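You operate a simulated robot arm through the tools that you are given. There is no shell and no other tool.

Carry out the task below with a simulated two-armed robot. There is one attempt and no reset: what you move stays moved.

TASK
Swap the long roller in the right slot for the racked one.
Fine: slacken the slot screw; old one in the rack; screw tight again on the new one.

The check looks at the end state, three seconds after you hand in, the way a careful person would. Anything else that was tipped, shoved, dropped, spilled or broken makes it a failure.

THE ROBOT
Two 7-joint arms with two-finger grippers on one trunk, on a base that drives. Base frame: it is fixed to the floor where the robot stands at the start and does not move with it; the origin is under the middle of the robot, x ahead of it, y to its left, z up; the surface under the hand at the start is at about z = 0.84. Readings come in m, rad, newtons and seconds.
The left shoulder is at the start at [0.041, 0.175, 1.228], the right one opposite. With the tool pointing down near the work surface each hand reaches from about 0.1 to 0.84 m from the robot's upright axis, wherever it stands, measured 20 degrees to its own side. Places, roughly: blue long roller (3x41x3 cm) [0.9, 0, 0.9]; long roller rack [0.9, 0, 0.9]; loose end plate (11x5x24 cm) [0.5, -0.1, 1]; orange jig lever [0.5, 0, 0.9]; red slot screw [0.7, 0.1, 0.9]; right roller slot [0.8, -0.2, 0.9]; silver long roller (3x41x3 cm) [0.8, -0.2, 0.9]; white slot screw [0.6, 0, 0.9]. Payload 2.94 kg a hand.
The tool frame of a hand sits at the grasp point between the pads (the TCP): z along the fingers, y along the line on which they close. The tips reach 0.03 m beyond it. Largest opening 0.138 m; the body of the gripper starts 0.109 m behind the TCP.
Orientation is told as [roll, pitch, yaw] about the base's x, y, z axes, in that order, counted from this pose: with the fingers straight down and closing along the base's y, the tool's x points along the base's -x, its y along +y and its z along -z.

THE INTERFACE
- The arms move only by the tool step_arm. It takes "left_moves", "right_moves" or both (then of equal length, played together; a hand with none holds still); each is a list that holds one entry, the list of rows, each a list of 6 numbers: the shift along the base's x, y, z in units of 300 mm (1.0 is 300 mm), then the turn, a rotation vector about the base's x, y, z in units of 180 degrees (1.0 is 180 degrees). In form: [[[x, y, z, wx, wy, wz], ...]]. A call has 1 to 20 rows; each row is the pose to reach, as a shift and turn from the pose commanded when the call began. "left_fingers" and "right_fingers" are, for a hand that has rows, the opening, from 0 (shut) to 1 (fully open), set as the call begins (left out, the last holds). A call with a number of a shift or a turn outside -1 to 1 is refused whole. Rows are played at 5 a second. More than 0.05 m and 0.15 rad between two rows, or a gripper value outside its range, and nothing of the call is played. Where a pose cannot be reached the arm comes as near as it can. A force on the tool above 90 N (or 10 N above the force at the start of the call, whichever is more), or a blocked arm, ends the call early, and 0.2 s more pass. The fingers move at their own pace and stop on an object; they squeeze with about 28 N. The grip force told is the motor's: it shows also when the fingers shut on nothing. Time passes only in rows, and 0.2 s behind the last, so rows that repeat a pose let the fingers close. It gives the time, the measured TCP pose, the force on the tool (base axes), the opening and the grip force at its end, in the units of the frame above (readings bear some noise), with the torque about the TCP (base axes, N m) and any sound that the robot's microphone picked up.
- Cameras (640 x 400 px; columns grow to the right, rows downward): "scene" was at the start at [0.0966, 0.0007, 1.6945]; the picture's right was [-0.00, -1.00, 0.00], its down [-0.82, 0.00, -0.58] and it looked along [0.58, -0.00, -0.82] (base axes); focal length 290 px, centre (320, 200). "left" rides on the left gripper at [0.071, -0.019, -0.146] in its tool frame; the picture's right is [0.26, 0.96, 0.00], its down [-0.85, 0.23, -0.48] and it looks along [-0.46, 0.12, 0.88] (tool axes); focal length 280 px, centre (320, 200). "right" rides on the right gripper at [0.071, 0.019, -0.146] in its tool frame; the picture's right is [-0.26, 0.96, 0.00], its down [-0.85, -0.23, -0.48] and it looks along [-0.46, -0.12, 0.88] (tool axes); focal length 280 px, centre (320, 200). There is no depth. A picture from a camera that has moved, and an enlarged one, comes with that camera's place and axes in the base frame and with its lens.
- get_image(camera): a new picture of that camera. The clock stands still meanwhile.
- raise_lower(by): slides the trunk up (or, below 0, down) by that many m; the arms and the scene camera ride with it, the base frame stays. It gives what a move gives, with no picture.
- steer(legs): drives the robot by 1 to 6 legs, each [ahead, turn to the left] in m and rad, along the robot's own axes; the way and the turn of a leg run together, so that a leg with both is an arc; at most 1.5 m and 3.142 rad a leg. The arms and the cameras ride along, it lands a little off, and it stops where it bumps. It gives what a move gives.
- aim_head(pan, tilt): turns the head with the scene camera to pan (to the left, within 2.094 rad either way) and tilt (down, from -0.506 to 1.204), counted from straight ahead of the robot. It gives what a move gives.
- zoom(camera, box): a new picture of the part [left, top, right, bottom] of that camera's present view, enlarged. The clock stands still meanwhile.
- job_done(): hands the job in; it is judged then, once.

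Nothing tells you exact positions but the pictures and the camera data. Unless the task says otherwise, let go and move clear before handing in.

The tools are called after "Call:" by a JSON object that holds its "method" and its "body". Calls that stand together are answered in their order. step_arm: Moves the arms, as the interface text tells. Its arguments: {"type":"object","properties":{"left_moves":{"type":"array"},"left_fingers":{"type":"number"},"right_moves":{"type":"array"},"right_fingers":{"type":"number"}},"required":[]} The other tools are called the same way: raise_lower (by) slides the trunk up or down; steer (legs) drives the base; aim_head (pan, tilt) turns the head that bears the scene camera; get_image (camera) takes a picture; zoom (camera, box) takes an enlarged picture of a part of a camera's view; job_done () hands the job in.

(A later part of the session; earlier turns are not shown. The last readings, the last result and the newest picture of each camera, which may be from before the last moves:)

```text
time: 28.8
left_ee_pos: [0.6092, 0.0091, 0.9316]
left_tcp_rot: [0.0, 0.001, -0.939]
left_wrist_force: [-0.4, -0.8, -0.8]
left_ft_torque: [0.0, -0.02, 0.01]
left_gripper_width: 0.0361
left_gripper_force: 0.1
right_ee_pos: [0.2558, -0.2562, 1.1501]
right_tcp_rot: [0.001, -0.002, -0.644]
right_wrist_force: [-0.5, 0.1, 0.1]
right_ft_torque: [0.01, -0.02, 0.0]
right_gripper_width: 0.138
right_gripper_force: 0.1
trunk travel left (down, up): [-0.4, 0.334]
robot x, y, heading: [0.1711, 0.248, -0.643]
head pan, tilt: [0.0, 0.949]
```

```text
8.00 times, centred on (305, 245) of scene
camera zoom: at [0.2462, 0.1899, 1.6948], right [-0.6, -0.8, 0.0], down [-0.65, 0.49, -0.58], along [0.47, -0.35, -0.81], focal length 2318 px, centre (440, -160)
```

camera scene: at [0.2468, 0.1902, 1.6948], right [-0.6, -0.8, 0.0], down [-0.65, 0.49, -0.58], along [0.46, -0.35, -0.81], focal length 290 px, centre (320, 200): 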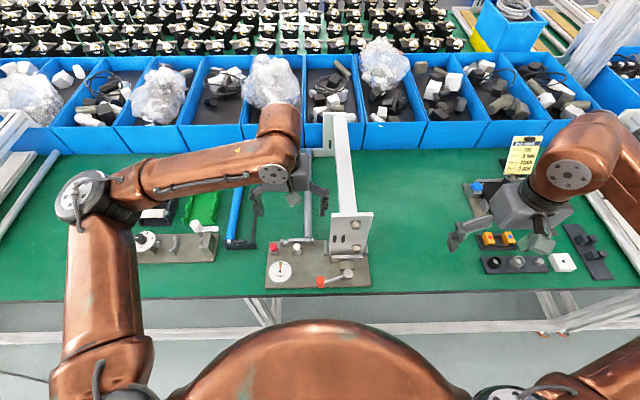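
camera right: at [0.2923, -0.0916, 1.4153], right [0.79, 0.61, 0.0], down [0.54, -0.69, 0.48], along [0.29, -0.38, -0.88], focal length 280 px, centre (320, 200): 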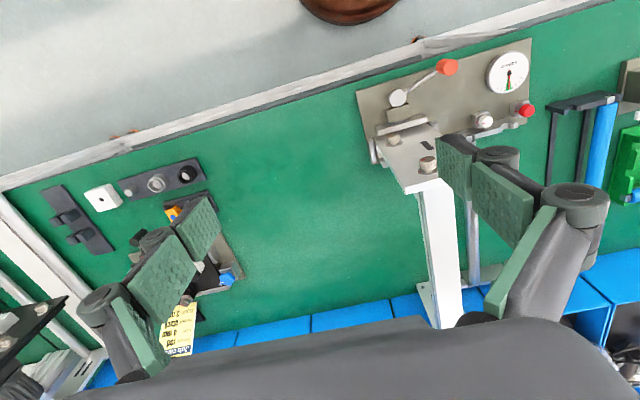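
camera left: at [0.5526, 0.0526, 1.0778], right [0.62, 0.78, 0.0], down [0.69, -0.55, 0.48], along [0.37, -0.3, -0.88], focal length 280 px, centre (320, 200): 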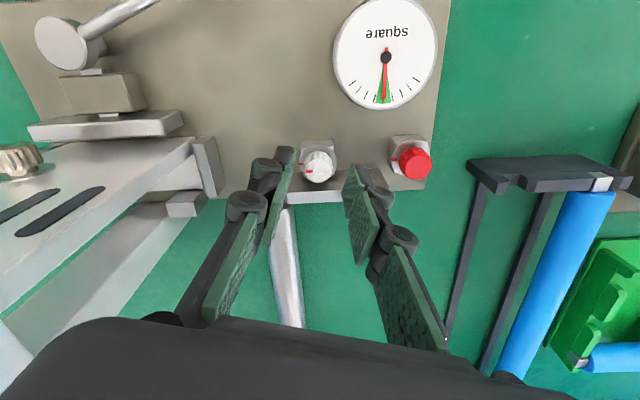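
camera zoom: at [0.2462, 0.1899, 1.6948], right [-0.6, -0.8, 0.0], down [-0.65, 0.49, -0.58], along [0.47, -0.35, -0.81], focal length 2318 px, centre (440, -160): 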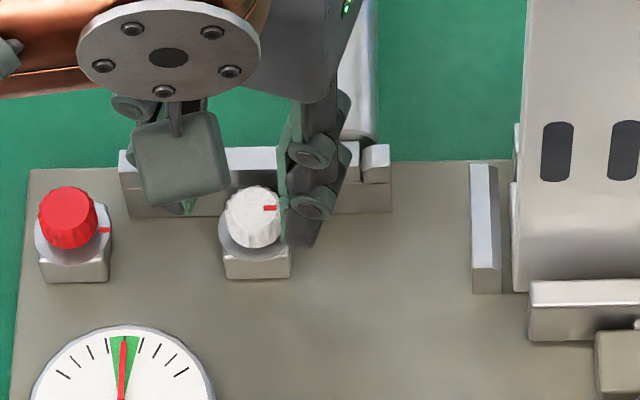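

Knob and fingers line up laterally; I'll shift 4 mm further toward me so the rear finger edge clears the bracket, then descend around the knob.

Call:
{"method": "step_arm", "body": {"left_moves": [[[-0.005, 0.0133, 0, 0, 0, 0], [-0.005, 0.0133, -0.03, 0, 0, 0], [-0.005, 0.0133, -0.06, 0, 0, 0], [-0.005, 0.0133, -0.089, 0, 0, 0], [-0.005, 0.0133, -0.089, 0, 0, 0]]]}}

Call:
{"method": "get_image", "body": {"camera": "left"}}

Call:
{"method": "zoom", "body": {"camera": "left", "box": [240, 100, 400, 200]}}

Call:
{"method": "zoom", "body": {"camera": "scene", "box": [270, 220, 340, 270]}}

```text
time: 29.9
left_ee_pos: [0.6074, 0.0121, 0.9059]
left_tcp_rot: [0.002, 0.0, -0.94]
left_wrist_force: [0.4, -0.8, 0.6]
left_ft_torque: [0.01, 0.01, -0.02]
left_gripper_width: 0.036
left_gripper_force: 0.0
right_ee_pos: [0.2567, -0.2563, 1.1495]
right_tcp_rot: [0.001, -0.001, -0.646]
right_wrist_force: [0.7, 0.1, -0.7]
right_ft_torque: [0.01, 0.01, -0.01]
right_gripper_width: 0.138
right_gripper_force: 0.1
trunk travel left (down, up): [-0.4, 0.334]
robot x, y, heading: [0.1671, 0.2508, -0.65]
head pan, tilt: [0.0, 0.949]
```

```text
taken
camera left: at [0.5504, 0.0572, 1.0514], right [0.62, 0.78, 0.0], down [0.69, -0.55, 0.48], along [0.37, -0.3, -0.88], focal length 280 px, centre (320, 200)
```

left: 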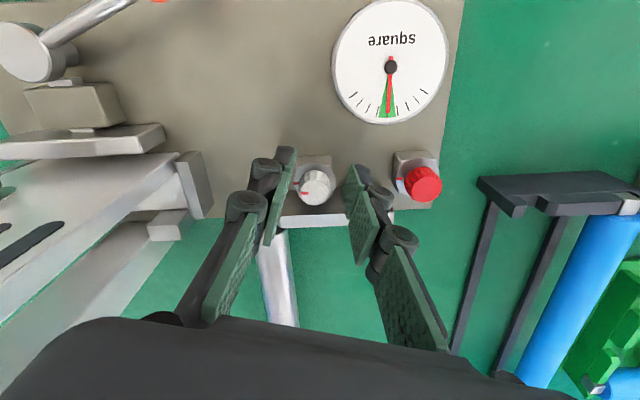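

```text
4.00 times, centred on (320, 150) of left
camera zoom: at [0.5504, 0.0572, 1.0514], right [0.62, 0.78, 0.0], down [0.69, -0.55, 0.48], along [0.37, -0.3, -0.88], focal length 1122 px, centre (320, 400)
```

zoom: 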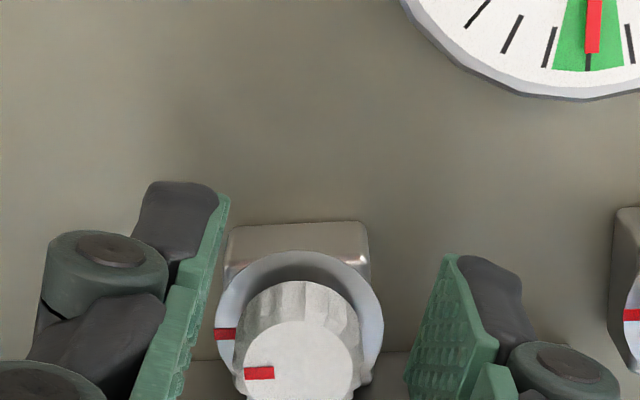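

```text
8.00 times, centred on (305, 245) of scene
camera zoom: at [0.2463, 0.1899, 1.6948], right [-0.6, -0.8, 0.0], down [-0.65, 0.49, -0.58], along [0.47, -0.35, -0.81], focal length 2318 px, centre (440, -160)
```

zoom: 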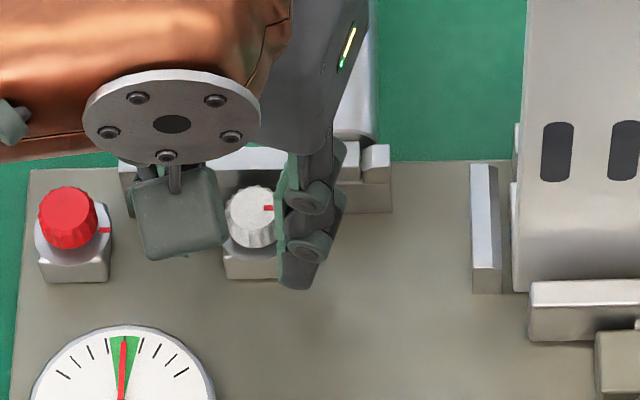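

The fingers straddle the knob with no contact force. I nudge 1.8 mm forward and close on it.

Call:
{"method": "step_arm", "body": {"left_moves": [[[0.0035, -0.005, 0, 0, 0, 0]]]}}

Call:
{"method": "step_arm", "body": {"left_moves": [[[0, 0, 0, 0, 0, 0], [0, 0, 0, 0, 0, 0], [0, 0, 0, 0, 0, 0], [0, 0, 0, 0, 0, 0]]], "left_fingers": 0.0}}

Call:
{"method": "zoom", "body": {"camera": "left", "box": [240, 100, 400, 200]}}

```text
time: 30.4
left_ee_pos: [0.6097, 0.0109, 0.9056]
left_tcp_rot: [0.001, 0.0, -0.938]
left_wrist_force: [-0.2, 0.3, -0.6]
left_ft_torque: [-0.03, 0.02, 0.0]
left_gripper_width: 0.0358
left_gripper_force: 0.1
right_ee_pos: [0.256, -0.2545, 1.1495]
right_tcp_rot: [0.001, -0.001, -0.645]
right_wrist_force: [0.0, -1.3, 0.4]
right_ft_torque: [-0.03, 0.03, 0.0]
right_gripper_width: 0.1382
right_gripper_force: 0.1
trunk travel left (down, up): [-0.4, 0.334]
robot x, y, heading: [0.1729, 0.2465, -0.649]
head pan, tilt: [0.0, 0.949]
```

```text
time: 31.4
left_ee_pos: [0.6086, 0.011, 0.906]
left_tcp_rot: [0.001, -0.001, -0.938]
left_wrist_force: [-2.9, -2.0, -0.6]
left_ft_torque: [-0.13, 0.12, 0.03]
left_gripper_width: 0.0206
left_gripper_force: 44.7
right_ee_pos: [0.2561, -0.2558, 1.1487]
right_tcp_rot: [0.0, -0.001, -0.645]
right_wrist_force: [0.1, -0.6, -0.8]
right_ft_torque: [0.01, 0.01, -0.01]
right_gripper_width: 0.138
right_gripper_force: 0.0
trunk travel left (down, up): [-0.4, 0.334]
robot x, y, heading: [0.1706, 0.2488, -0.651]
head pan, tilt: [0.0, 0.949]
```

```text
4.00 times, centred on (320, 150) of left
camera zoom: at [0.5508, 0.0553, 1.0517], right [0.62, 0.78, 0.0], down [0.69, -0.55, 0.48], along [0.37, -0.3, -0.88], focal length 1122 px, centre (320, 400)
```

zoom: 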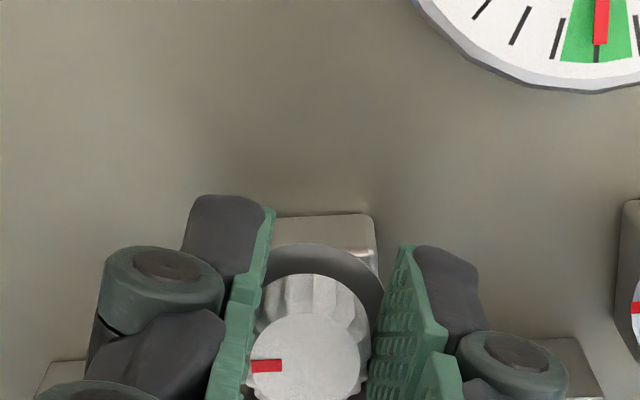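

The knob is gripped (2.06 cm). Now I turn it counter-clockwise about its own axis, first by about 22° to feel the torque.

Call:
{"method": "step_arm", "body": {"left_moves": [[[-0.0026, -0.0022, 0, 0, 0, 0.0407], [-0.0049, -0.0047, 0, 0, 0, 0.0815], [-0.0069, -0.0075, 0, 0, 0, 0.1222]]]}}

Call:
{"method": "zoom", "body": {"camera": "left", "box": [240, 100, 400, 200]}}

Call:
{"method": "zoom", "body": {"camera": "scene", "box": [270, 220, 340, 270]}}

```text
time: 32.1
left_ee_pos: [0.6062, 0.0089, 0.9068]
left_tcp_rot: [0.001, -0.002, -0.554]
left_wrist_force: [-4.7, -4.0, 1.9]
left_ft_torque: [0.04, 0.32, -0.05]
left_gripper_width: 0.0207
left_gripper_force: 45.2
right_ee_pos: [0.2557, -0.2544, 1.1484]
right_tcp_rot: [0.001, 0.0, -0.646]
right_wrist_force: [-0.5, 0.0, 0.3]
right_ft_torque: [-0.03, 0.0, 0.03]
right_gripper_width: 0.1376
right_gripper_force: 0.0
trunk travel left (down, up): [-0.4, 0.334]
robot x, y, heading: [0.1719, 0.2473, -0.644]
head pan, tilt: [0.0, 0.949]
```

```text
4.00 times, centred on (320, 150) of left
camera zoom: at [0.5353, 0.0279, 1.052], right [0.28, 0.96, 0.0], down [0.84, -0.25, 0.48], along [0.46, -0.14, -0.88], focal length 1122 px, centre (320, 400)
```

zoom: 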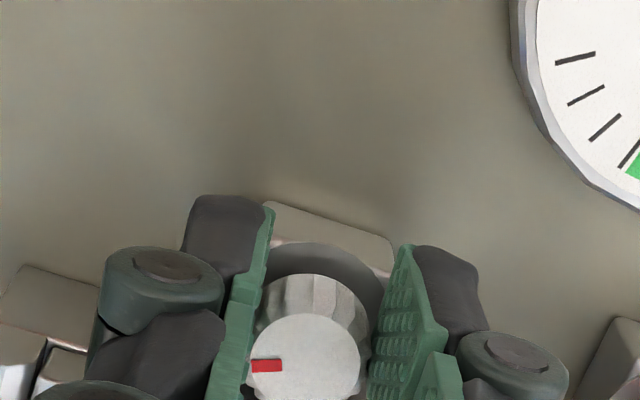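

```text
8.00 times, centred on (305, 245) of scene
camera zoom: at [0.2458, 0.1893, 1.6948], right [-0.6, -0.8, 0.0], down [-0.65, 0.49, -0.58], along [0.47, -0.35, -0.81], focal length 2318 px, centre (440, -160)
```

zoom: 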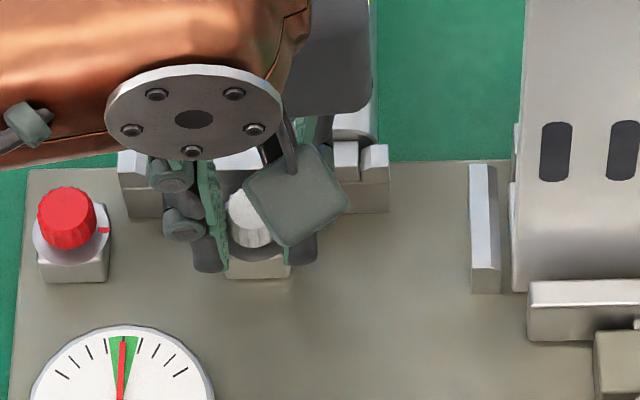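

The mark moves with the hand, so the screw is turning. I continue the stroke another 22°.

Call:
{"method": "step_arm", "body": {"left_moves": [[[-0.0016, -0.003, 0, 0, 0, 0.0407], [-0.0028, -0.0062, 0, 0, 0, 0.0815], [-0.0036, -0.0095, 0, 0, 0, 0.1222]]]}}

Call:
{"method": "zoom", "body": {"camera": "left", "box": [240, 100, 400, 200]}}

Call:
{"method": "zoom", "body": {"camera": "scene", "box": [270, 220, 340, 270]}}

```text
time: 33.0
left_ee_pos: [0.6047, 0.0055, 0.9076]
left_tcp_rot: [0.0, 0.001, -0.169]
left_wrist_force: [-7.6, -6.5, 4.1]
left_ft_torque: [-0.2, 0.47, -0.1]
left_gripper_width: 0.021
left_gripper_force: 44.7
right_ee_pos: [0.2543, -0.2557, 1.1493]
right_tcp_rot: [0.0, 0.0, -0.645]
right_wrist_force: [-0.1, -1.2, 0.6]
right_ft_torque: [0.0, 0.04, 0.02]
right_gripper_width: 0.1379
right_gripper_force: 0.1
trunk travel left (down, up): [-0.4, 0.334]
robot x, y, heading: [0.1656, 0.2477, -0.644]
head pan, tilt: [0.0, 0.949]
```

```text
4.00 times, centred on (320, 150) of left
camera zoom: at [0.5313, -0.0031, 1.0524], right [-0.1, 1.0, 0.0], down [0.88, 0.08, 0.48], along [0.47, 0.04, -0.88], focal length 1122 px, centre (320, 400)
```

zoom: 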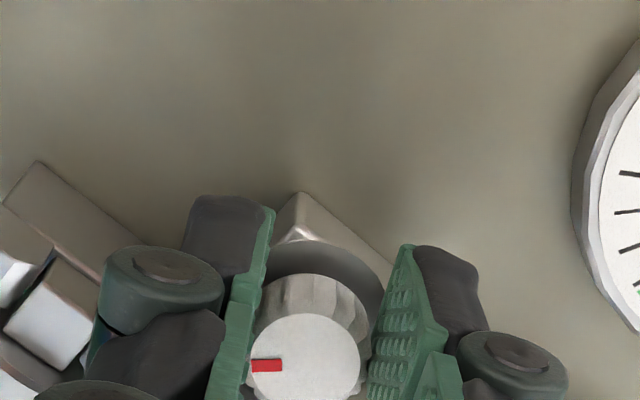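

```text
8.00 times, centred on (305, 245) of scene
camera zoom: at [0.2451, 0.1888, 1.6948], right [-0.6, -0.8, 0.0], down [-0.65, 0.49, -0.58], along [0.47, -0.35, -0.81], focal length 2318 px, centre (440, -160)
```

zoom: 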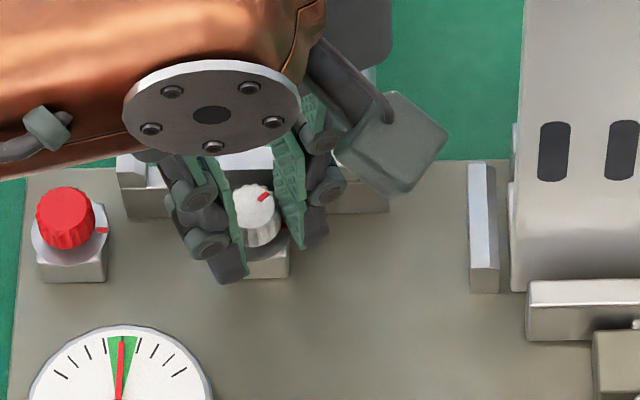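

The screw has turned 44° smoothly. I'll release with a small opening, lift, swing back and take another stroke.

Call:
{"method": "step_arm", "body": {"left_moves": [[[0, 0, 0, 0, 0, 0], [0, 0, 0, 0, 0, 0]]], "left_fingers": 0.195}}

Call:
{"method": "step_arm", "body": {"left_moves": [[[0, 0, 0.04, 0, 0, 0], [0, 0, 0.09, 0, 0, 0]]]}}

Call:
{"method": "zoom", "body": {"camera": "left", "box": [240, 100, 400, 200]}}

```text
time: 33.5
left_ee_pos: [0.606, 0.0072, 0.9054]
left_tcp_rot: [0.003, 0.001, -0.169]
left_wrist_force: [-0.8, -0.2, 0.4]
left_ft_torque: [0.03, 0.0, 0.0]
left_gripper_width: 0.027
left_gripper_force: 0.0
right_ee_pos: [0.2556, -0.2549, 1.149]
right_tcp_rot: [-0.001, 0.0, -0.645]
right_wrist_force: [-0.1, 0.1, 0.4]
right_ft_torque: [0.02, -0.01, -0.03]
right_gripper_width: 0.1381
right_gripper_force: 0.1
trunk travel left (down, up): [-0.4, 0.334]
robot x, y, heading: [0.1672, 0.2494, -0.646]
head pan, tilt: [0.0, 0.949]
```

```text
time: 34.1
left_ee_pos: [0.6043, 0.0055, 0.9334]
left_tcp_rot: [0.0, 0.002, -0.171]
left_wrist_force: [0.1, -0.3, 0.2]
left_ft_torque: [0.03, 0.01, 0.0]
left_gripper_width: 0.0268
left_gripper_force: 0.0
right_ee_pos: [0.2555, -0.2548, 1.1488]
right_tcp_rot: [0.0, 0.0, -0.646]
right_wrist_force: [-0.3, 0.1, -0.3]
right_ft_torque: [-0.03, -0.01, 0.02]
right_gripper_width: 0.138
right_gripper_force: 0.1
trunk travel left (down, up): [-0.4, 0.334]
robot x, y, heading: [0.168, 0.2481, -0.653]
head pan, tilt: [0.0, 0.949]
```

```text
4.00 times, centred on (320, 150) of left
camera zoom: at [0.5315, -0.0018, 1.0799], right [-0.09, 1.0, 0.0], down [0.88, 0.08, 0.48], along [0.47, 0.05, -0.88], focal length 1122 px, centre (320, 400)
```

zoom: 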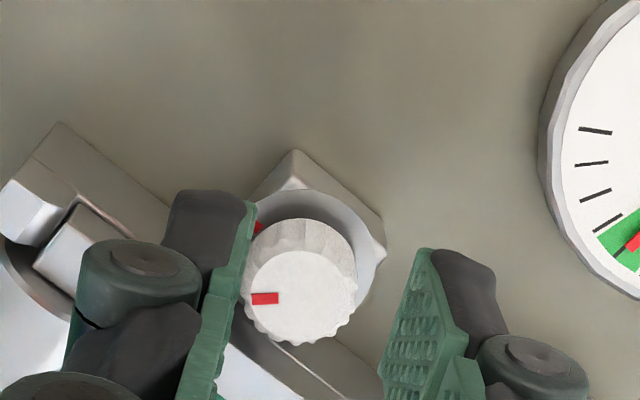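

The mark is now 44° past the base mark. Swinging back for a second stroke.

Call:
{"method": "step_arm", "body": {"left_moves": [[[0.0026, 0.0027, 0, 0, 0, -0.0407], [0.0052, 0.0054, 0, 0, 0, -0.0815], [0.0079, 0.0081, 0, 0, 0, -0.1222], [0.0105, 0.0107, 0, 0, 0, -0.163], [0.0131, 0.0134, 0, 0, 0, -0.2037], [0.0157, 0.0161, 0, 0, 0, -0.2444], [0.0157, 0.0161, -0.045, 0, 0, -0.2444], [0.0157, 0.0161, -0.09, 0, 0, -0.2444], [0.0157, 0.0161, -0.09, 0, 0, -0.2444]]], "left_fingers": 0.25}}

Call:
{"method": "zoom", "body": {"camera": "left", "box": [240, 100, 400, 200]}}

```text
time: 36.1
left_ee_pos: [0.6106, 0.0104, 0.9041]
left_tcp_rot: [0.0, 0.001, -0.939]
left_wrist_force: [-1.0, 0.4, -0.7]
left_ft_torque: [0.01, -0.05, 0.01]
left_gripper_width: 0.0345
left_gripper_force: 0.1
right_ee_pos: [0.256, -0.2546, 1.15]
right_tcp_rot: [0.0, 0.0, -0.648]
right_wrist_force: [-0.1, -0.6, -0.4]
right_ft_torque: [0.0, -0.01, -0.01]
right_gripper_width: 0.1382
right_gripper_force: 0.1
trunk travel left (down, up): [-0.4, 0.334]
robot x, y, heading: [0.1667, 0.2482, -0.648]
head pan, tilt: [0.0, 0.949]
```

```text
4.00 times, centred on (320, 150) of left
camera zoom: at [0.5529, 0.0557, 1.0512], right [0.62, 0.78, 0.0], down [0.69, -0.55, 0.48], along [0.37, -0.3, -0.88], focal length 1122 px, centre (320, 400)
```

zoom: 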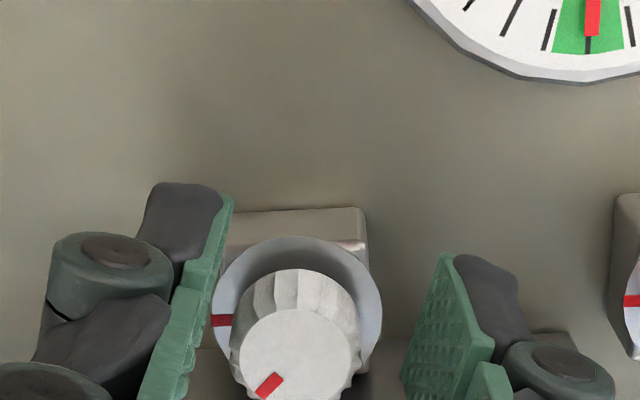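

Good: the knob mark sits 44° from its base mark and the fingers straddle it. I centre by 1 mm, grip and turn the second stroke.

Call:
{"method": "step_arm", "body": {"left_moves": [[[-0.003, -0.0024, 0, 0, 0, 0], [-0.003, -0.0024, 0, 0, 0, 0], [-0.003, -0.0024, 0, 0, 0, 0], [-0.003, -0.0024, 0, 0, 0, 0]]], "left_fingers": 0.0}}

Call:
{"method": "step_arm", "body": {"left_moves": [[[-0.0026, -0.0022, 0, 0, 0, 0.0407], [-0.0049, -0.0047, 0, 0, 0, 0.0815], [-0.0069, -0.0075, 0, 0, 0, 0.1222], [-0.0085, -0.0105, 0, 0, 0, 0.163], [-0.0097, -0.0137, 0, 0, 0, 0.2037], [-0.0105, -0.017, 0, 0, 0, 0.2444]]]}}

Call:
{"method": "zoom", "body": {"camera": "left", "box": [240, 100, 400, 200]}}

Call:
{"method": "zoom", "body": {"camera": "scene", "box": [250, 190, 380, 300]}}

```text
time: 37.1
left_ee_pos: [0.6093, 0.0093, 0.905]
left_tcp_rot: [0.0, 0.001, -0.939]
left_wrist_force: [-4.7, -4.0, -4.9]
left_ft_torque: [-0.14, 0.15, -0.01]
left_gripper_width: 0.021
left_gripper_force: 45.2
right_ee_pos: [0.256, -0.2556, 1.149]
right_tcp_rot: [0.0, 0.002, -0.644]
right_wrist_force: [-1.2, -0.7, -0.4]
right_ft_torque: [-0.02, -0.04, 0.01]
right_gripper_width: 0.1379
right_gripper_force: 0.1
trunk travel left (down, up): [-0.4, 0.334]
robot x, y, heading: [0.1717, 0.2474, -0.643]
head pan, tilt: [0.0, 0.949]
```

```text
time: 38.5
left_ee_pos: [0.6054, 0.005, 0.9065]
left_tcp_rot: [0.0, 0.001, -0.17]
left_wrist_force: [-10.3, 0.7, 1.3]
left_ft_torque: [0.16, 1.01, -0.03]
left_gripper_width: 0.0208
left_gripper_force: 44.7
right_ee_pos: [0.2549, -0.2554, 1.1489]
right_tcp_rot: [0.0, -0.001, -0.646]
right_wrist_force: [0.3, 1.2, -0.5]
right_ft_torque: [0.0, 0.04, -0.03]
right_gripper_width: 0.1381
right_gripper_force: 0.0
trunk travel left (down, up): [-0.4, 0.334]
robot x, y, heading: [0.1684, 0.2508, -0.642]
head pan, tilt: [0.0, 0.949]
```

```text
4.00 times, centred on (320, 150) of left
camera zoom: at [0.5321, -0.0035, 1.0524], right [-0.1, 1.0, 0.0], down [0.88, 0.08, 0.48], along [0.47, 0.05, -0.88], focal length 1122 px, centre (320, 400)
```

zoom: 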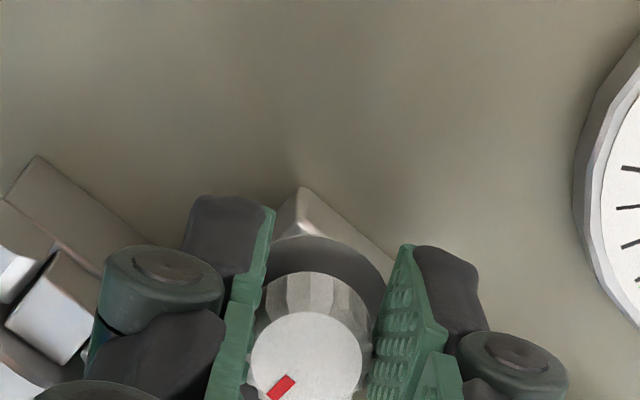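

```text
3.64 times, centred on (315, 245) of scene
camera zoom: at [0.245, 0.1898, 1.6949], right [-0.6, -0.8, 0.0], down [-0.65, 0.49, -0.58], along [0.47, -0.35, -0.81], focal length 1054 px, centre (338, 36)
```

zoom: 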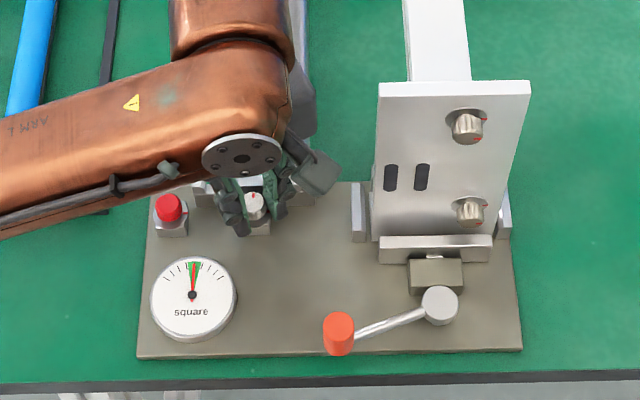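

The screw is now turned about 88° counter-clockwise, the same as the red screw of the empty left slot (its mark also points away from me), so it should be slack. I release and rise clear.

Call:
{"method": "step_arm", "body": {"left_moves": [[[0, 0, 0, 0, 0, 0], [0, 0, 0, 0, 0, 0]]], "left_fingers": 0.195}}

Call:
{"method": "step_arm", "body": {"left_moves": [[[0, 0, 0.04, 0, 0, 0], [0, 0, 0.12, 0, 0, 0], [0, 0, 0.24, 0, 0, -0.036], [0, 0, 0.38, 0, 0, -0.072], [0, 0, 0.5, 0, 0, -0.108], [0, 0, 0.5, 0, 0, -0.145]]]}}

Call:
{"method": "get_image", "body": {"camera": "left"}}

Call:
{"method": "zoom", "body": {"camera": "left", "box": [260, 60, 420, 160]}}

```text
time: 39.1
left_ee_pos: [0.6071, 0.0047, 0.9055]
left_tcp_rot: [0.0, -0.002, -0.17]
left_wrist_force: [-1.4, 1.1, 0.6]
left_ft_torque: [0.02, 0.04, -0.01]
left_gripper_width: 0.0267
left_gripper_force: 0.0
right_ee_pos: [0.2549, -0.2562, 1.1505]
right_tcp_rot: [-0.001, -0.002, -0.646]
right_wrist_force: [0.2, 0.4, 0.0]
right_ft_torque: [-0.04, 0.02, 0.01]
right_gripper_width: 0.1381
right_gripper_force: 0.1
trunk travel left (down, up): [-0.4, 0.334]
robot x, y, heading: [0.1656, 0.2446, -0.638]
head pan, tilt: [0.0, 0.949]
```

```text
time: 40.5
left_ee_pos: [0.6046, 0.0059, 1.0555]
left_tcp_rot: [-0.001, 0.002, -0.628]
left_wrist_force: [-0.6, 0.3, 0.2]
left_ft_torque: [0.05, 0.01, 0.01]
left_gripper_width: 0.0271
left_gripper_force: 0.1
right_ee_pos: [0.2575, -0.2562, 1.1484]
right_tcp_rot: [0.002, -0.001, -0.645]
right_wrist_force: [1.0, -0.5, -0.2]
right_ft_torque: [0.04, 0.01, 0.01]
right_gripper_width: 0.1381
right_gripper_force: 0.0
trunk travel left (down, up): [-0.4, 0.334]
robot x, y, heading: [0.1712, 0.2487, -0.643]
head pan, tilt: [0.0, 0.949]
```

```text
taken
camera left: at [0.5359, 0.0297, 1.2011], right [0.35, 0.94, 0.0], down [0.82, -0.31, 0.47], along [0.44, -0.17, -0.88], focal length 280 px, centre (320, 200)
```

left: 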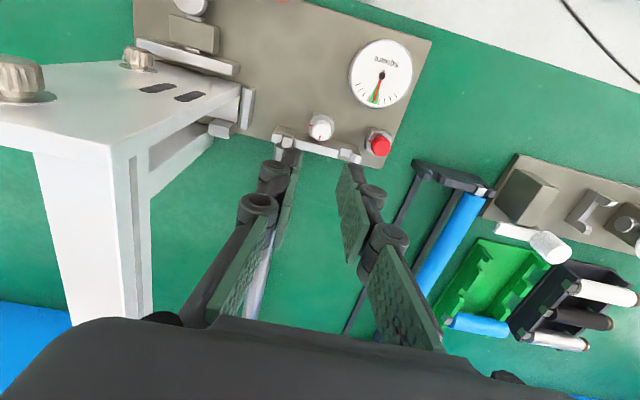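

```text
4.00 times, centred on (340, 110) of left
camera zoom: at [0.5359, 0.0297, 1.2011], right [0.35, 0.94, 0.0], down [0.82, -0.31, 0.47], along [0.44, -0.17, -0.88], focal length 1122 px, centre (240, 560)
```

zoom: 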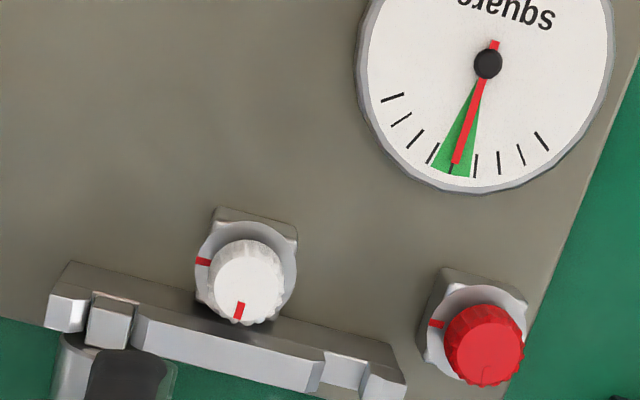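

Both marks now agree, so the slot should be released; the gauge needle is still in the green. Next I hover the left hand above the middle of the silver roller (≈(0.773, -0.155)) to measure it.

Call:
{"method": "step_arm", "body": {"left_moves": [[[0, 0, 0.1, 0, 0, 0.002], [0.08, -0.076, 0.2, 0, 0, 0.002], [0.18, -0.17, 0.22, 0, 0, 0.002], [0.28, -0.266, 0.22, 0, 0, 0.002], [0.38, -0.36, 0.22, 0, 0, 0.002], [0.48, -0.455, 0.22, 0, 0, 0.002], [0.563, -0.535, 0.22, 0, 0, 0.002], [0.563, -0.535, 0.22, 0, 0, 0.002]]], "left_fingers": 0.4}}

Call:
{"method": "get_image", "body": {"camera": "left"}}

Call:
{"method": "get_image", "body": {"camera": "scene"}}

```text
time: 42.4
left_ee_pos: [0.7739, -0.156, 1.1234]
left_tcp_rot: [-0.001, 0.0, -0.621]
left_wrist_force: [0.2, 0.1, 0.3]
left_ft_torque: [-0.04, 0.01, 0.01]
left_gripper_width: 0.0553
left_gripper_force: 0.1
right_ee_pos: [0.2569, -0.255, 1.1501]
right_tcp_rot: [-0.001, -0.001, -0.645]
right_wrist_force: [-0.3, 0.2, -0.8]
right_ft_torque: [-0.05, 0.03, 0.02]
right_gripper_width: 0.1379
right_gripper_force: 0.1
trunk travel left (down, up): [-0.4, 0.334]
robot x, y, heading: [0.1681, 0.2483, -0.644]
head pan, tilt: [0.0, 0.949]
```

```text
taken
camera left: at [0.7066, -0.1314, 1.2697], right [0.35, 0.94, 0.0], down [0.82, -0.31, 0.48], along [0.45, -0.17, -0.88], focal length 280 px, centre (320, 200)
```

left: 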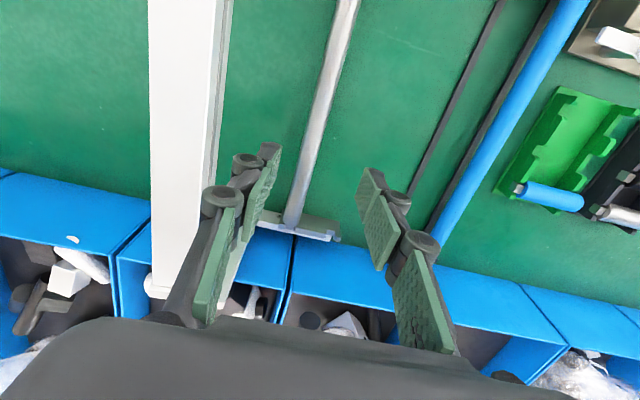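

```text
taken
camera scene: at [0.2467, 0.1907, 1.6948], right [-0.6, -0.8, 0.0], down [-0.65, 0.49, -0.58], along [0.46, -0.35, -0.81], focal length 290 px, centre (320, 200)
```

scene: 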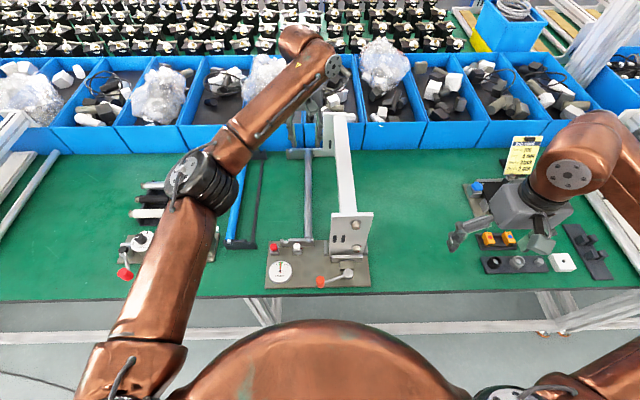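

I'll zoom in the wrist view to measure roller, beam and the rack precisely.

Call:
{"method": "zoom", "body": {"camera": "left", "box": [200, 0, 400, 125]}}

Call:
{"method": "zoom", "body": {"camera": "left", "box": [240, 170, 400, 270]}}

Call:
{"method": "zoom", "body": {"camera": "scene", "box": [210, 130, 370, 250]}}

```text
3.20 times, centred on (300, 62) of left
camera zoom: at [0.7066, -0.1314, 1.2697], right [0.35, 0.94, 0.0], down [0.82, -0.31, 0.48], along [0.45, -0.17, -0.88], focal length 897 px, centre (384, 640)
```

zoom: 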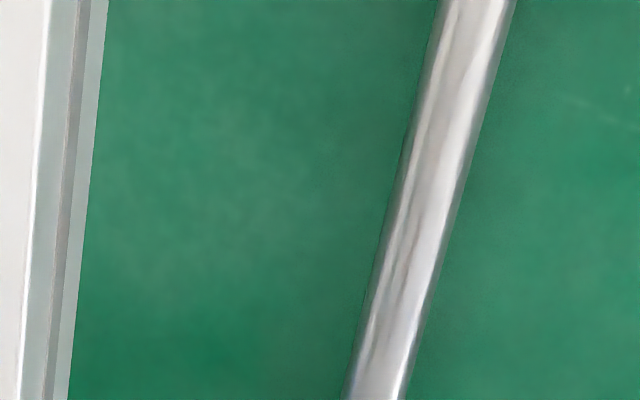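

```text
4.00 times, centred on (320, 220) of left
camera zoom: at [0.7066, -0.1314, 1.2697], right [0.35, 0.94, 0.0], down [0.82, -0.31, 0.48], along [0.45, -0.17, -0.88], focal length 1122 px, centre (320, 120)
```

zoom: 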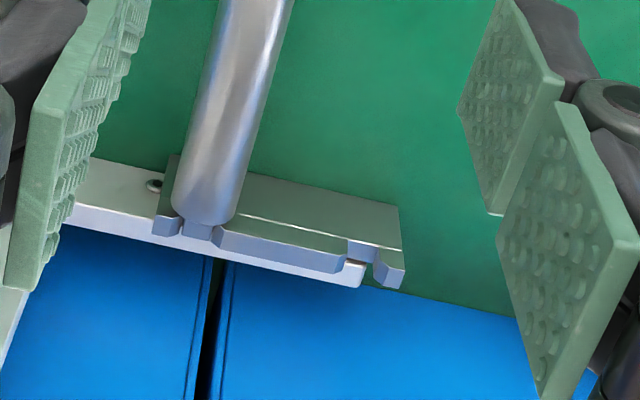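

```text
3.33 times, centred on (290, 190) of scene
camera zoom: at [0.2467, 0.1907, 1.6948], right [-0.6, -0.8, 0.0], down [-0.65, 0.49, -0.58], along [0.46, -0.35, -0.81], focal length 966 px, centre (420, 233)
```

zoom: 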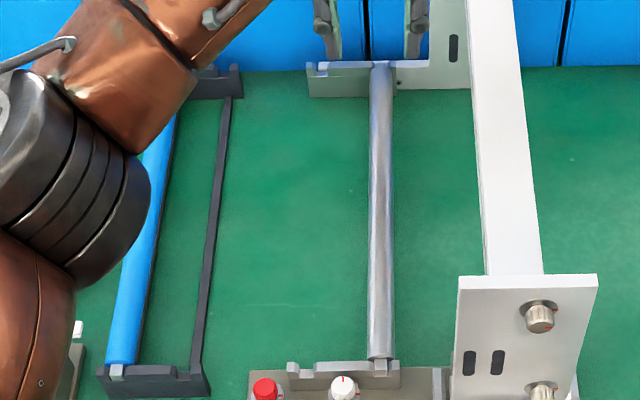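

The hand is aligned with the roller axis within 1 mm, and the beam leaves about 2 cm beside the gripper body. I descend in two stages around the roller's middle.

Call:
{"method": "step_arm", "body": {"left_moves": [[[-0.0133, 0.01, -0.1, 0, 0, 0], [-0.0133, 0.01, -0.22, 0, 0, 0], [-0.0133, 0.01, -0.34, 0, 0, 0], [-0.0133, 0.01, -0.46, 0, 0, 0], [-0.0133, 0.01, -0.56, 0, 0, 0]]]}}

Call:
{"method": "get_image", "body": {"camera": "left"}}

Call:
{"method": "zoom", "body": {"camera": "scene", "box": [260, 110, 380, 210]}}

```text
time: 43.5
left_ee_pos: [0.7709, -0.1551, 0.9529]
left_tcp_rot: [-0.001, 0.0, -0.622]
left_wrist_force: [0.3, 0.3, 0.1]
left_ft_torque: [0.04, -0.02, 0.02]
left_gripper_width: 0.0555
left_gripper_force: 0.2
right_ee_pos: [0.2567, -0.2569, 1.1486]
right_tcp_rot: [0.0, 0.001, -0.645]
right_wrist_force: [0.4, 0.0, -1.3]
right_ft_torque: [0.04, 0.01, 0.0]
right_gripper_width: 0.138
right_gripper_force: 0.2
trunk travel left (down, up): [-0.4, 0.334]
robot x, y, heading: [0.171, 0.2507, -0.648]
head pan, tilt: [0.0, 0.949]
```

```text
taken
camera left: at [0.7014, -0.1303, 1.0989], right [0.35, 0.94, 0.0], down [0.82, -0.31, 0.48], along [0.45, -0.17, -0.88], focal length 280 px, centre (320, 200)
```

left: 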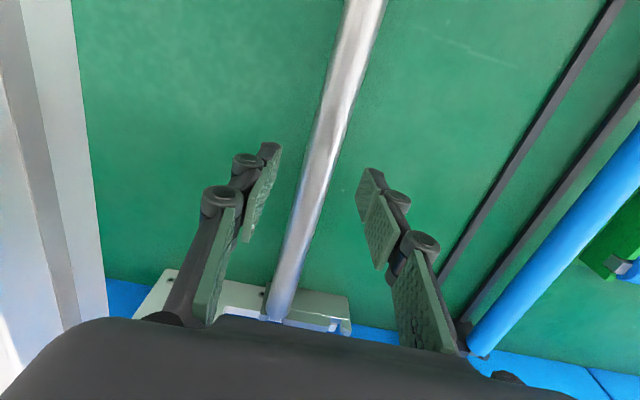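

```text
4.00 times, centred on (320, 160) of scene
camera zoom: at [0.2465, 0.1886, 1.6947], right [-0.6, -0.8, 0.0], down [-0.65, 0.49, -0.58], along [0.47, -0.35, -0.81], focal length 1159 px, centre (320, 360)
```

zoom: 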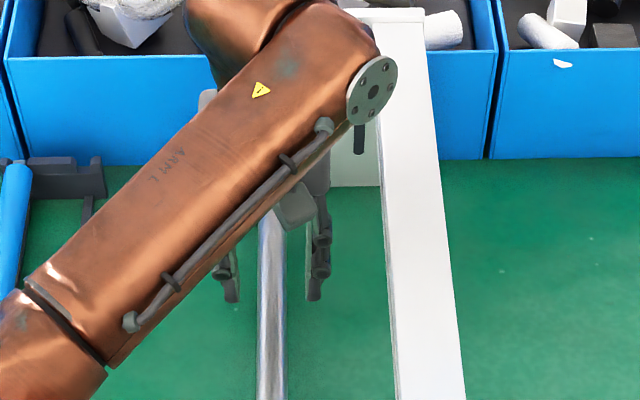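

The wrist cap would come very close to the beam's top edge if I went straight down, so I'll lean the hand 15° to the left about the roller axis (keeping that lean for every pick and place so the square pins stay aligned).

Call:
{"method": "step_arm", "body": {"left_moves": [[[0, 0, 0.03, -0.0226, 0.0162, 0], [0, 0, 0.05, -0.0451, 0.0323, 0], [0, 0, 0.05, -0.0677, 0.0485, 0], [0, 0, 0.05, -0.0677, 0.0485, 0]]]}}

Call:
{"method": "get_image", "body": {"camera": "left"}}

Call:
{"method": "zoom", "body": {"camera": "scene", "box": [260, 110, 380, 210]}}

Call:
{"method": "get_image", "body": {"camera": "right"}}

```text
time: 44.5
left_ee_pos: [0.7705, -0.1528, 0.9698]
left_tcp_rot: [-0.262, 0.001, -0.619]
left_wrist_force: [0.4, 0.9, -0.1]
left_ft_torque: [0.01, -0.02, 0.01]
left_gripper_width: 0.0554
left_gripper_force: 0.1
right_ee_pos: [0.2552, -0.2561, 1.1477]
right_tcp_rot: [0.0, -0.001, -0.646]
right_wrist_force: [0.1, -0.7, 0.5]
right_ft_torque: [-0.03, 0.01, 0.0]
right_gripper_width: 0.138
right_gripper_force: 0.1
trunk travel left (down, up): [-0.4, 0.334]
robot x, y, heading: [0.174, 0.2455, -0.647]
head pan, tilt: [0.0, 0.949]
```

```text
taken
camera left: at [0.7239, -0.0976, 1.115], right [0.33, 0.91, -0.25], down [0.89, -0.21, 0.4], along [0.31, -0.35, -0.88], focal length 280 px, centre (320, 200)
```

left: 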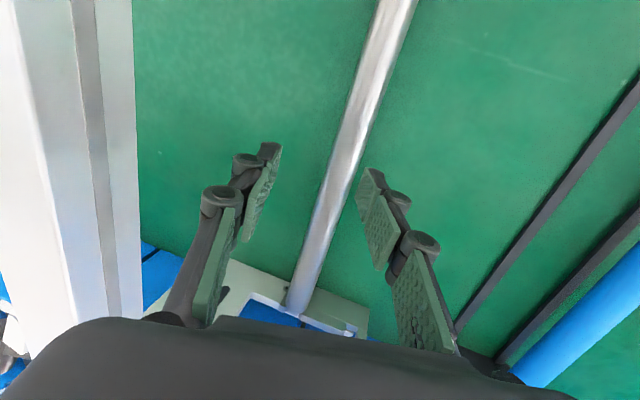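

```text
4.00 times, centred on (320, 160) of scene
camera zoom: at [0.2458, 0.1889, 1.6948], right [-0.6, -0.8, 0.0], down [-0.65, 0.49, -0.58], along [0.47, -0.35, -0.81], focal length 1159 px, centre (320, 360)
```

zoom: 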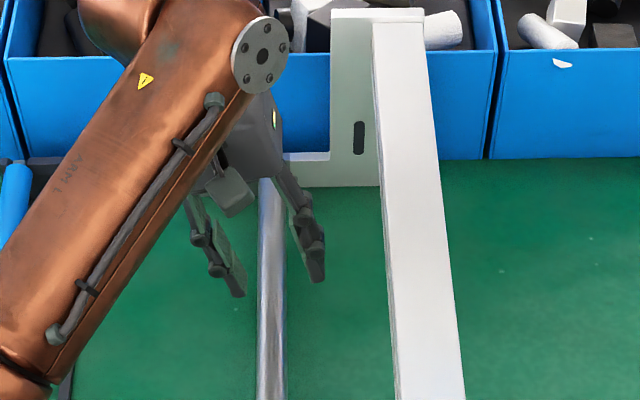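

```text
taken
camera right: at [0.2106, -0.1974, 1.295], right [0.79, 0.61, 0.0], down [0.54, -0.69, 0.48], along [0.29, -0.38, -0.88], focal length 280 px, centre (320, 200)
```

right: 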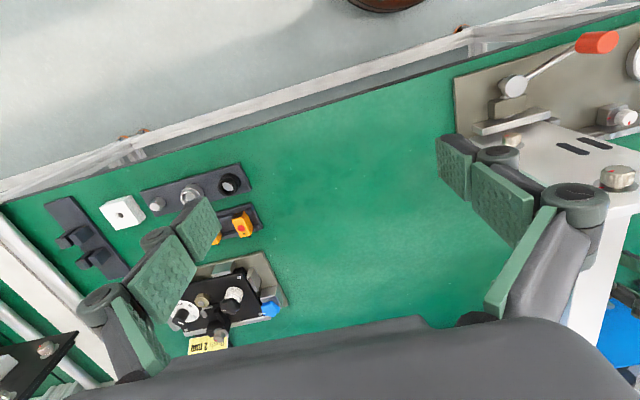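

The wrist is now well clear of the beam. I approach along the tilted tool axis down onto the roller.

Call:
{"method": "step_arm", "body": {"left_moves": [[[0.0427, 0.0596, 0, 0, 0, 0], [0.0285, 0.0397, -0.085, 0, 0, 0], [0.0142, 0.0199, -0.17, 0, 0, 0], [0, 0, -0.2555, 0, 0, 0], [0, 0, -0.2555, 0, 0, 0]]]}}

Call:
{"method": "get_image", "body": {"camera": "left"}}

Call:
{"method": "zoom", "body": {"camera": "left", "box": [220, 120, 420, 245]}}

Call:
{"method": "zoom", "body": {"camera": "scene", "box": [260, 110, 380, 210]}}

```text
time: 45.8
left_ee_pos: [0.7706, -0.1521, 0.894]
left_tcp_rot: [-0.261, 0.001, -0.62]
left_wrist_force: [0.3, 0.4, -0.1]
left_ft_torque: [-0.01, 0.0, 0.02]
left_gripper_width: 0.0554
left_gripper_force: 0.1
right_ee_pos: [0.2554, -0.2561, 1.1493]
right_tcp_rot: [-0.002, 0.0, -0.645]
right_wrist_force: [0.3, -0.1, 1.1]
right_ft_torque: [0.01, 0.04, 0.01]
right_gripper_width: 0.138
right_gripper_force: 0.1
trunk travel left (down, up): [-0.4, 0.334]
robot x, y, heading: [0.1712, 0.2459, -0.651]
head pan, tilt: [0.0, 0.949]
```

```text
taken
camera left: at [0.725, -0.0965, 1.0389], right [0.33, 0.91, -0.25], down [0.89, -0.21, 0.4], along [0.31, -0.35, -0.88], focal length 280 px, centre (320, 200)
```

left: 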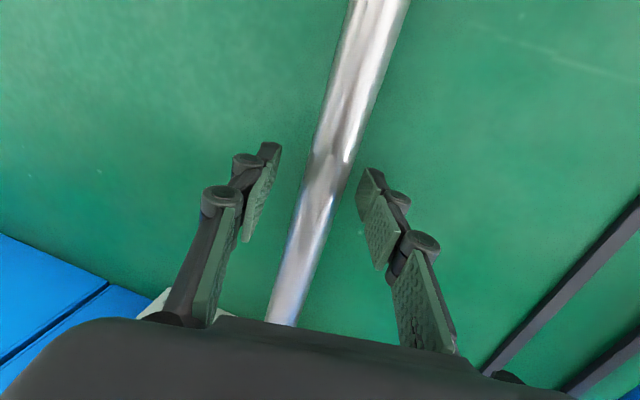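

```text
3.20 times, centred on (320, 182) of left
camera zoom: at [0.725, -0.0965, 1.0389], right [0.33, 0.91, -0.25], down [0.89, -0.21, 0.4], along [0.31, -0.35, -0.88], focal length 897 px, centre (320, 256)
```

zoom: 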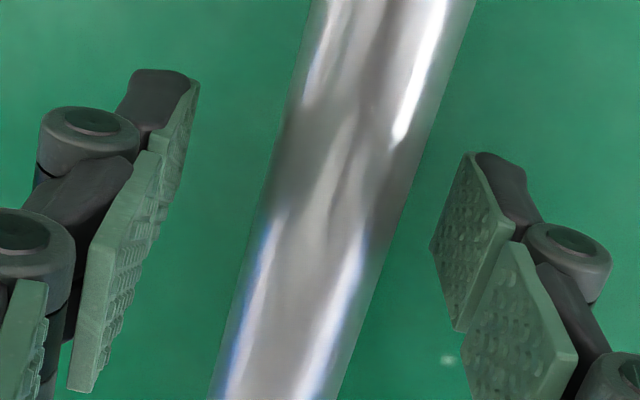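

```text
4.00 times, centred on (320, 160) of scene
camera zoom: at [0.2463, 0.1898, 1.6948], right [-0.6, -0.8, 0.0], down [-0.65, 0.49, -0.58], along [0.47, -0.35, -0.81], focal length 1159 px, centre (320, 360)
```

zoom: 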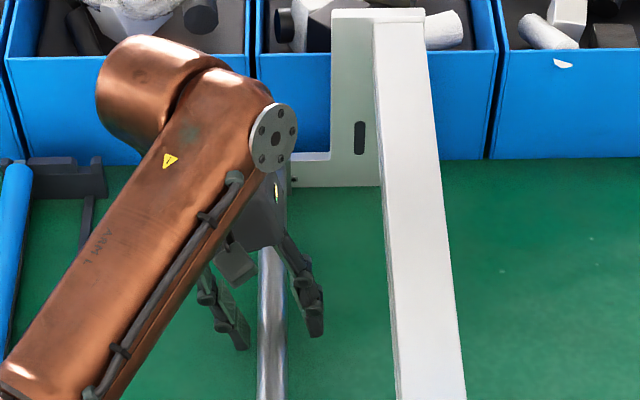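

The roller is centred between the fingers, its axis about 2 cm below the TCP (z≈0.875). I narrow the fingers a little, go 9 mm deeper, then close.

Call:
{"method": "step_arm", "body": {"left_moves": [[[0, 0, 0, 0, 0, 0], [0, 0, 0, 0, 0, 0], [0, 0, -0.015, 0, 0, 0], [0, 0, -0.029, 0, 0, 0], [0, 0, -0.029, 0, 0, 0]]], "left_fingers": 0.31}}

Call:
{"method": "zoom", "body": {"camera": "left", "box": [220, 120, 420, 245]}}

```text
time: 47.0
left_ee_pos: [0.7712, -0.1523, 0.884]
left_tcp_rot: [-0.262, 0.001, -0.621]
left_wrist_force: [1.2, -0.6, 0.0]
left_ft_torque: [0.01, -0.01, -0.03]
left_gripper_width: 0.0428
left_gripper_force: 0.1
right_ee_pos: [0.257, -0.2549, 1.1487]
right_tcp_rot: [-0.001, 0.002, -0.646]
right_wrist_force: [-0.3, 0.2, 0.5]
right_ft_torque: [0.01, 0.0, 0.03]
right_gripper_width: 0.1379
right_gripper_force: 0.1
trunk travel left (down, up): [-0.4, 0.334]
robot x, y, heading: [0.1683, 0.2466, -0.648]
head pan, tilt: [0.0, 0.949]
```

```text
3.20 times, centred on (320, 182) of left
camera zoom: at [0.7247, -0.0969, 1.0295], right [0.33, 0.91, -0.25], down [0.89, -0.21, 0.4], along [0.31, -0.35, -0.88], focal length 897 px, centre (320, 256)
```

zoom: 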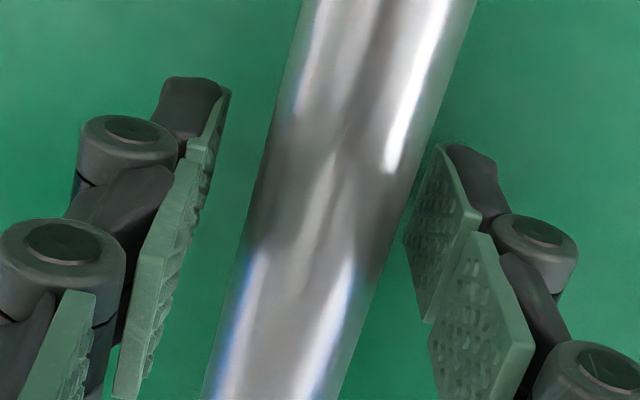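

The roller is well placed between the pads. Closing now.

Call:
{"method": "step_arm", "body": {"left_moves": [[[0, 0, 0, 0, 0, 0], [0, 0, 0, 0, 0, 0], [0, 0, 0, 0, 0, 0], [0, 0, 0, 0, 0, 0]]], "left_fingers": 0.0}}

Call:
{"method": "zoom", "body": {"camera": "left", "box": [220, 120, 420, 245]}}

Call:
{"method": "get_image", "body": {"camera": "scene"}}

```text
time: 48.0
left_ee_pos: [0.7716, -0.1513, 0.8831]
left_tcp_rot: [-0.261, 0.0, -0.619]
left_wrist_force: [-0.3, 0.2, 1.7]
left_ft_torque: [-0.25, -0.31, -0.16]
left_gripper_width: 0.0247
left_gripper_force: 28.1
right_ee_pos: [0.2558, -0.2552, 1.1482]
right_tcp_rot: [-0.001, 0.0, -0.645]
right_wrist_force: [0.2, 0.3, 0.0]
right_ft_torque: [-0.02, 0.0, 0.0]
right_gripper_width: 0.1382
right_gripper_force: 0.0
trunk travel left (down, up): [-0.4, 0.334]
robot x, y, heading: [0.1683, 0.249, -0.648]
head pan, tilt: [0.0, 0.949]
```

```text
3.20 times, centred on (320, 182) of left
camera zoom: at [0.7246, -0.097, 1.0294], right [0.33, 0.91, -0.25], down [0.89, -0.21, 0.4], along [0.31, -0.35, -0.88], focal length 897 px, centre (320, 256)
```

zoom: 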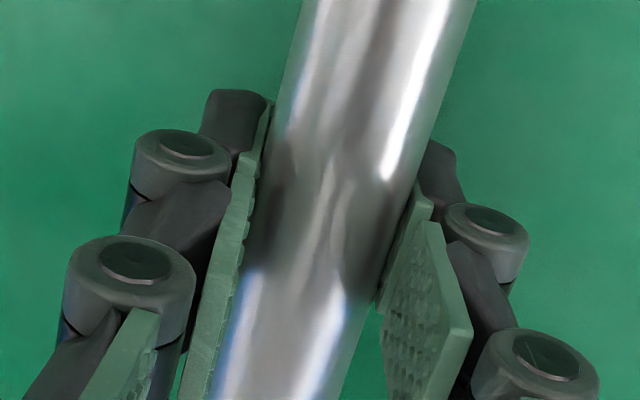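

```text
taken
camera scene: at [0.2463, 0.1893, 1.6948], right [-0.6, -0.8, 0.0], down [-0.65, 0.49, -0.58], along [0.47, -0.35, -0.81], focal length 290 px, centre (320, 200)
```

scene: 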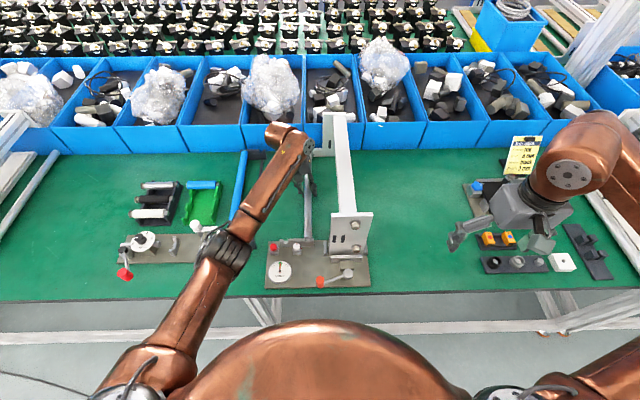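

Silver roller gripped (dia. 2.5 cm). I lift gently by 1 cm to check that the slot has let go.

Call:
{"method": "step_arm", "body": {"left_moves": [[[0, 0, 0.01, 0, 0, 0], [0, 0, 0.02, 0, 0, 0], [0, 0, 0.035, 0, 0, 0]]]}}

Call:
{"method": "zoom", "body": {"camera": "scene", "box": [260, 220, 380, 300]}}

Call:
{"method": "zoom", "body": {"camera": "left", "box": [220, 120, 420, 245]}}

```text
time: 48.8
left_ee_pos: [0.7715, -0.1518, 0.8919]
left_tcp_rot: [-0.261, 0.002, -0.62]
left_wrist_force: [-0.6, 0.7, -3.0]
left_ft_torque: [0.01, 0.0, 0.06]
left_gripper_width: 0.0249
left_gripper_force: 27.8
right_ee_pos: [0.2568, -0.2554, 1.1478]
right_tcp_rot: [-0.001, -0.001, -0.646]
right_wrist_force: [-0.6, 0.6, 1.5]
right_ft_torque: [-0.01, 0.01, 0.01]
right_gripper_width: 0.1381
right_gripper_force: 0.0
trunk travel left (down, up): [-0.4, 0.334]
robot x, y, heading: [0.1732, 0.2459, -0.646]
head pan, tilt: [0.0, 0.949]
```

```text
5.00 times, centred on (320, 260) of scene
camera zoom: at [0.2465, 0.1891, 1.6947], right [-0.6, -0.8, 0.0], down [-0.65, 0.49, -0.58], along [0.47, -0.35, -0.81], focal length 1449 px, centre (320, -100)
```

zoom: 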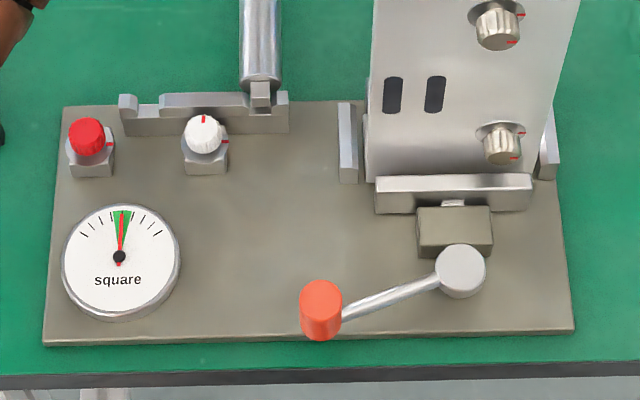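

```text
3.20 times, centred on (320, 182) of left
camera zoom: at [0.7244, -0.0969, 1.0392], right [0.33, 0.91, -0.25], down [0.89, -0.21, 0.4], along [0.31, -0.35, -0.88], focal length 897 px, centre (320, 256)
```

zoom: 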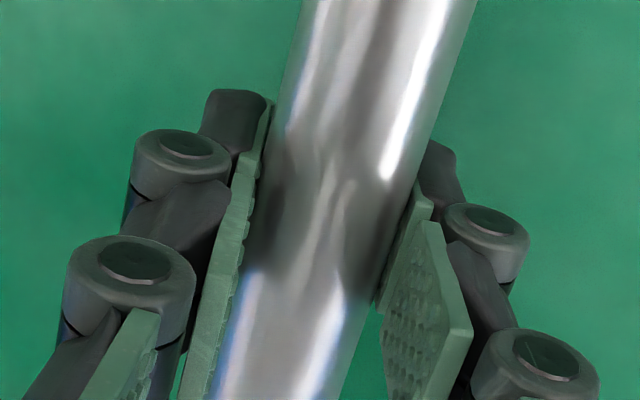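

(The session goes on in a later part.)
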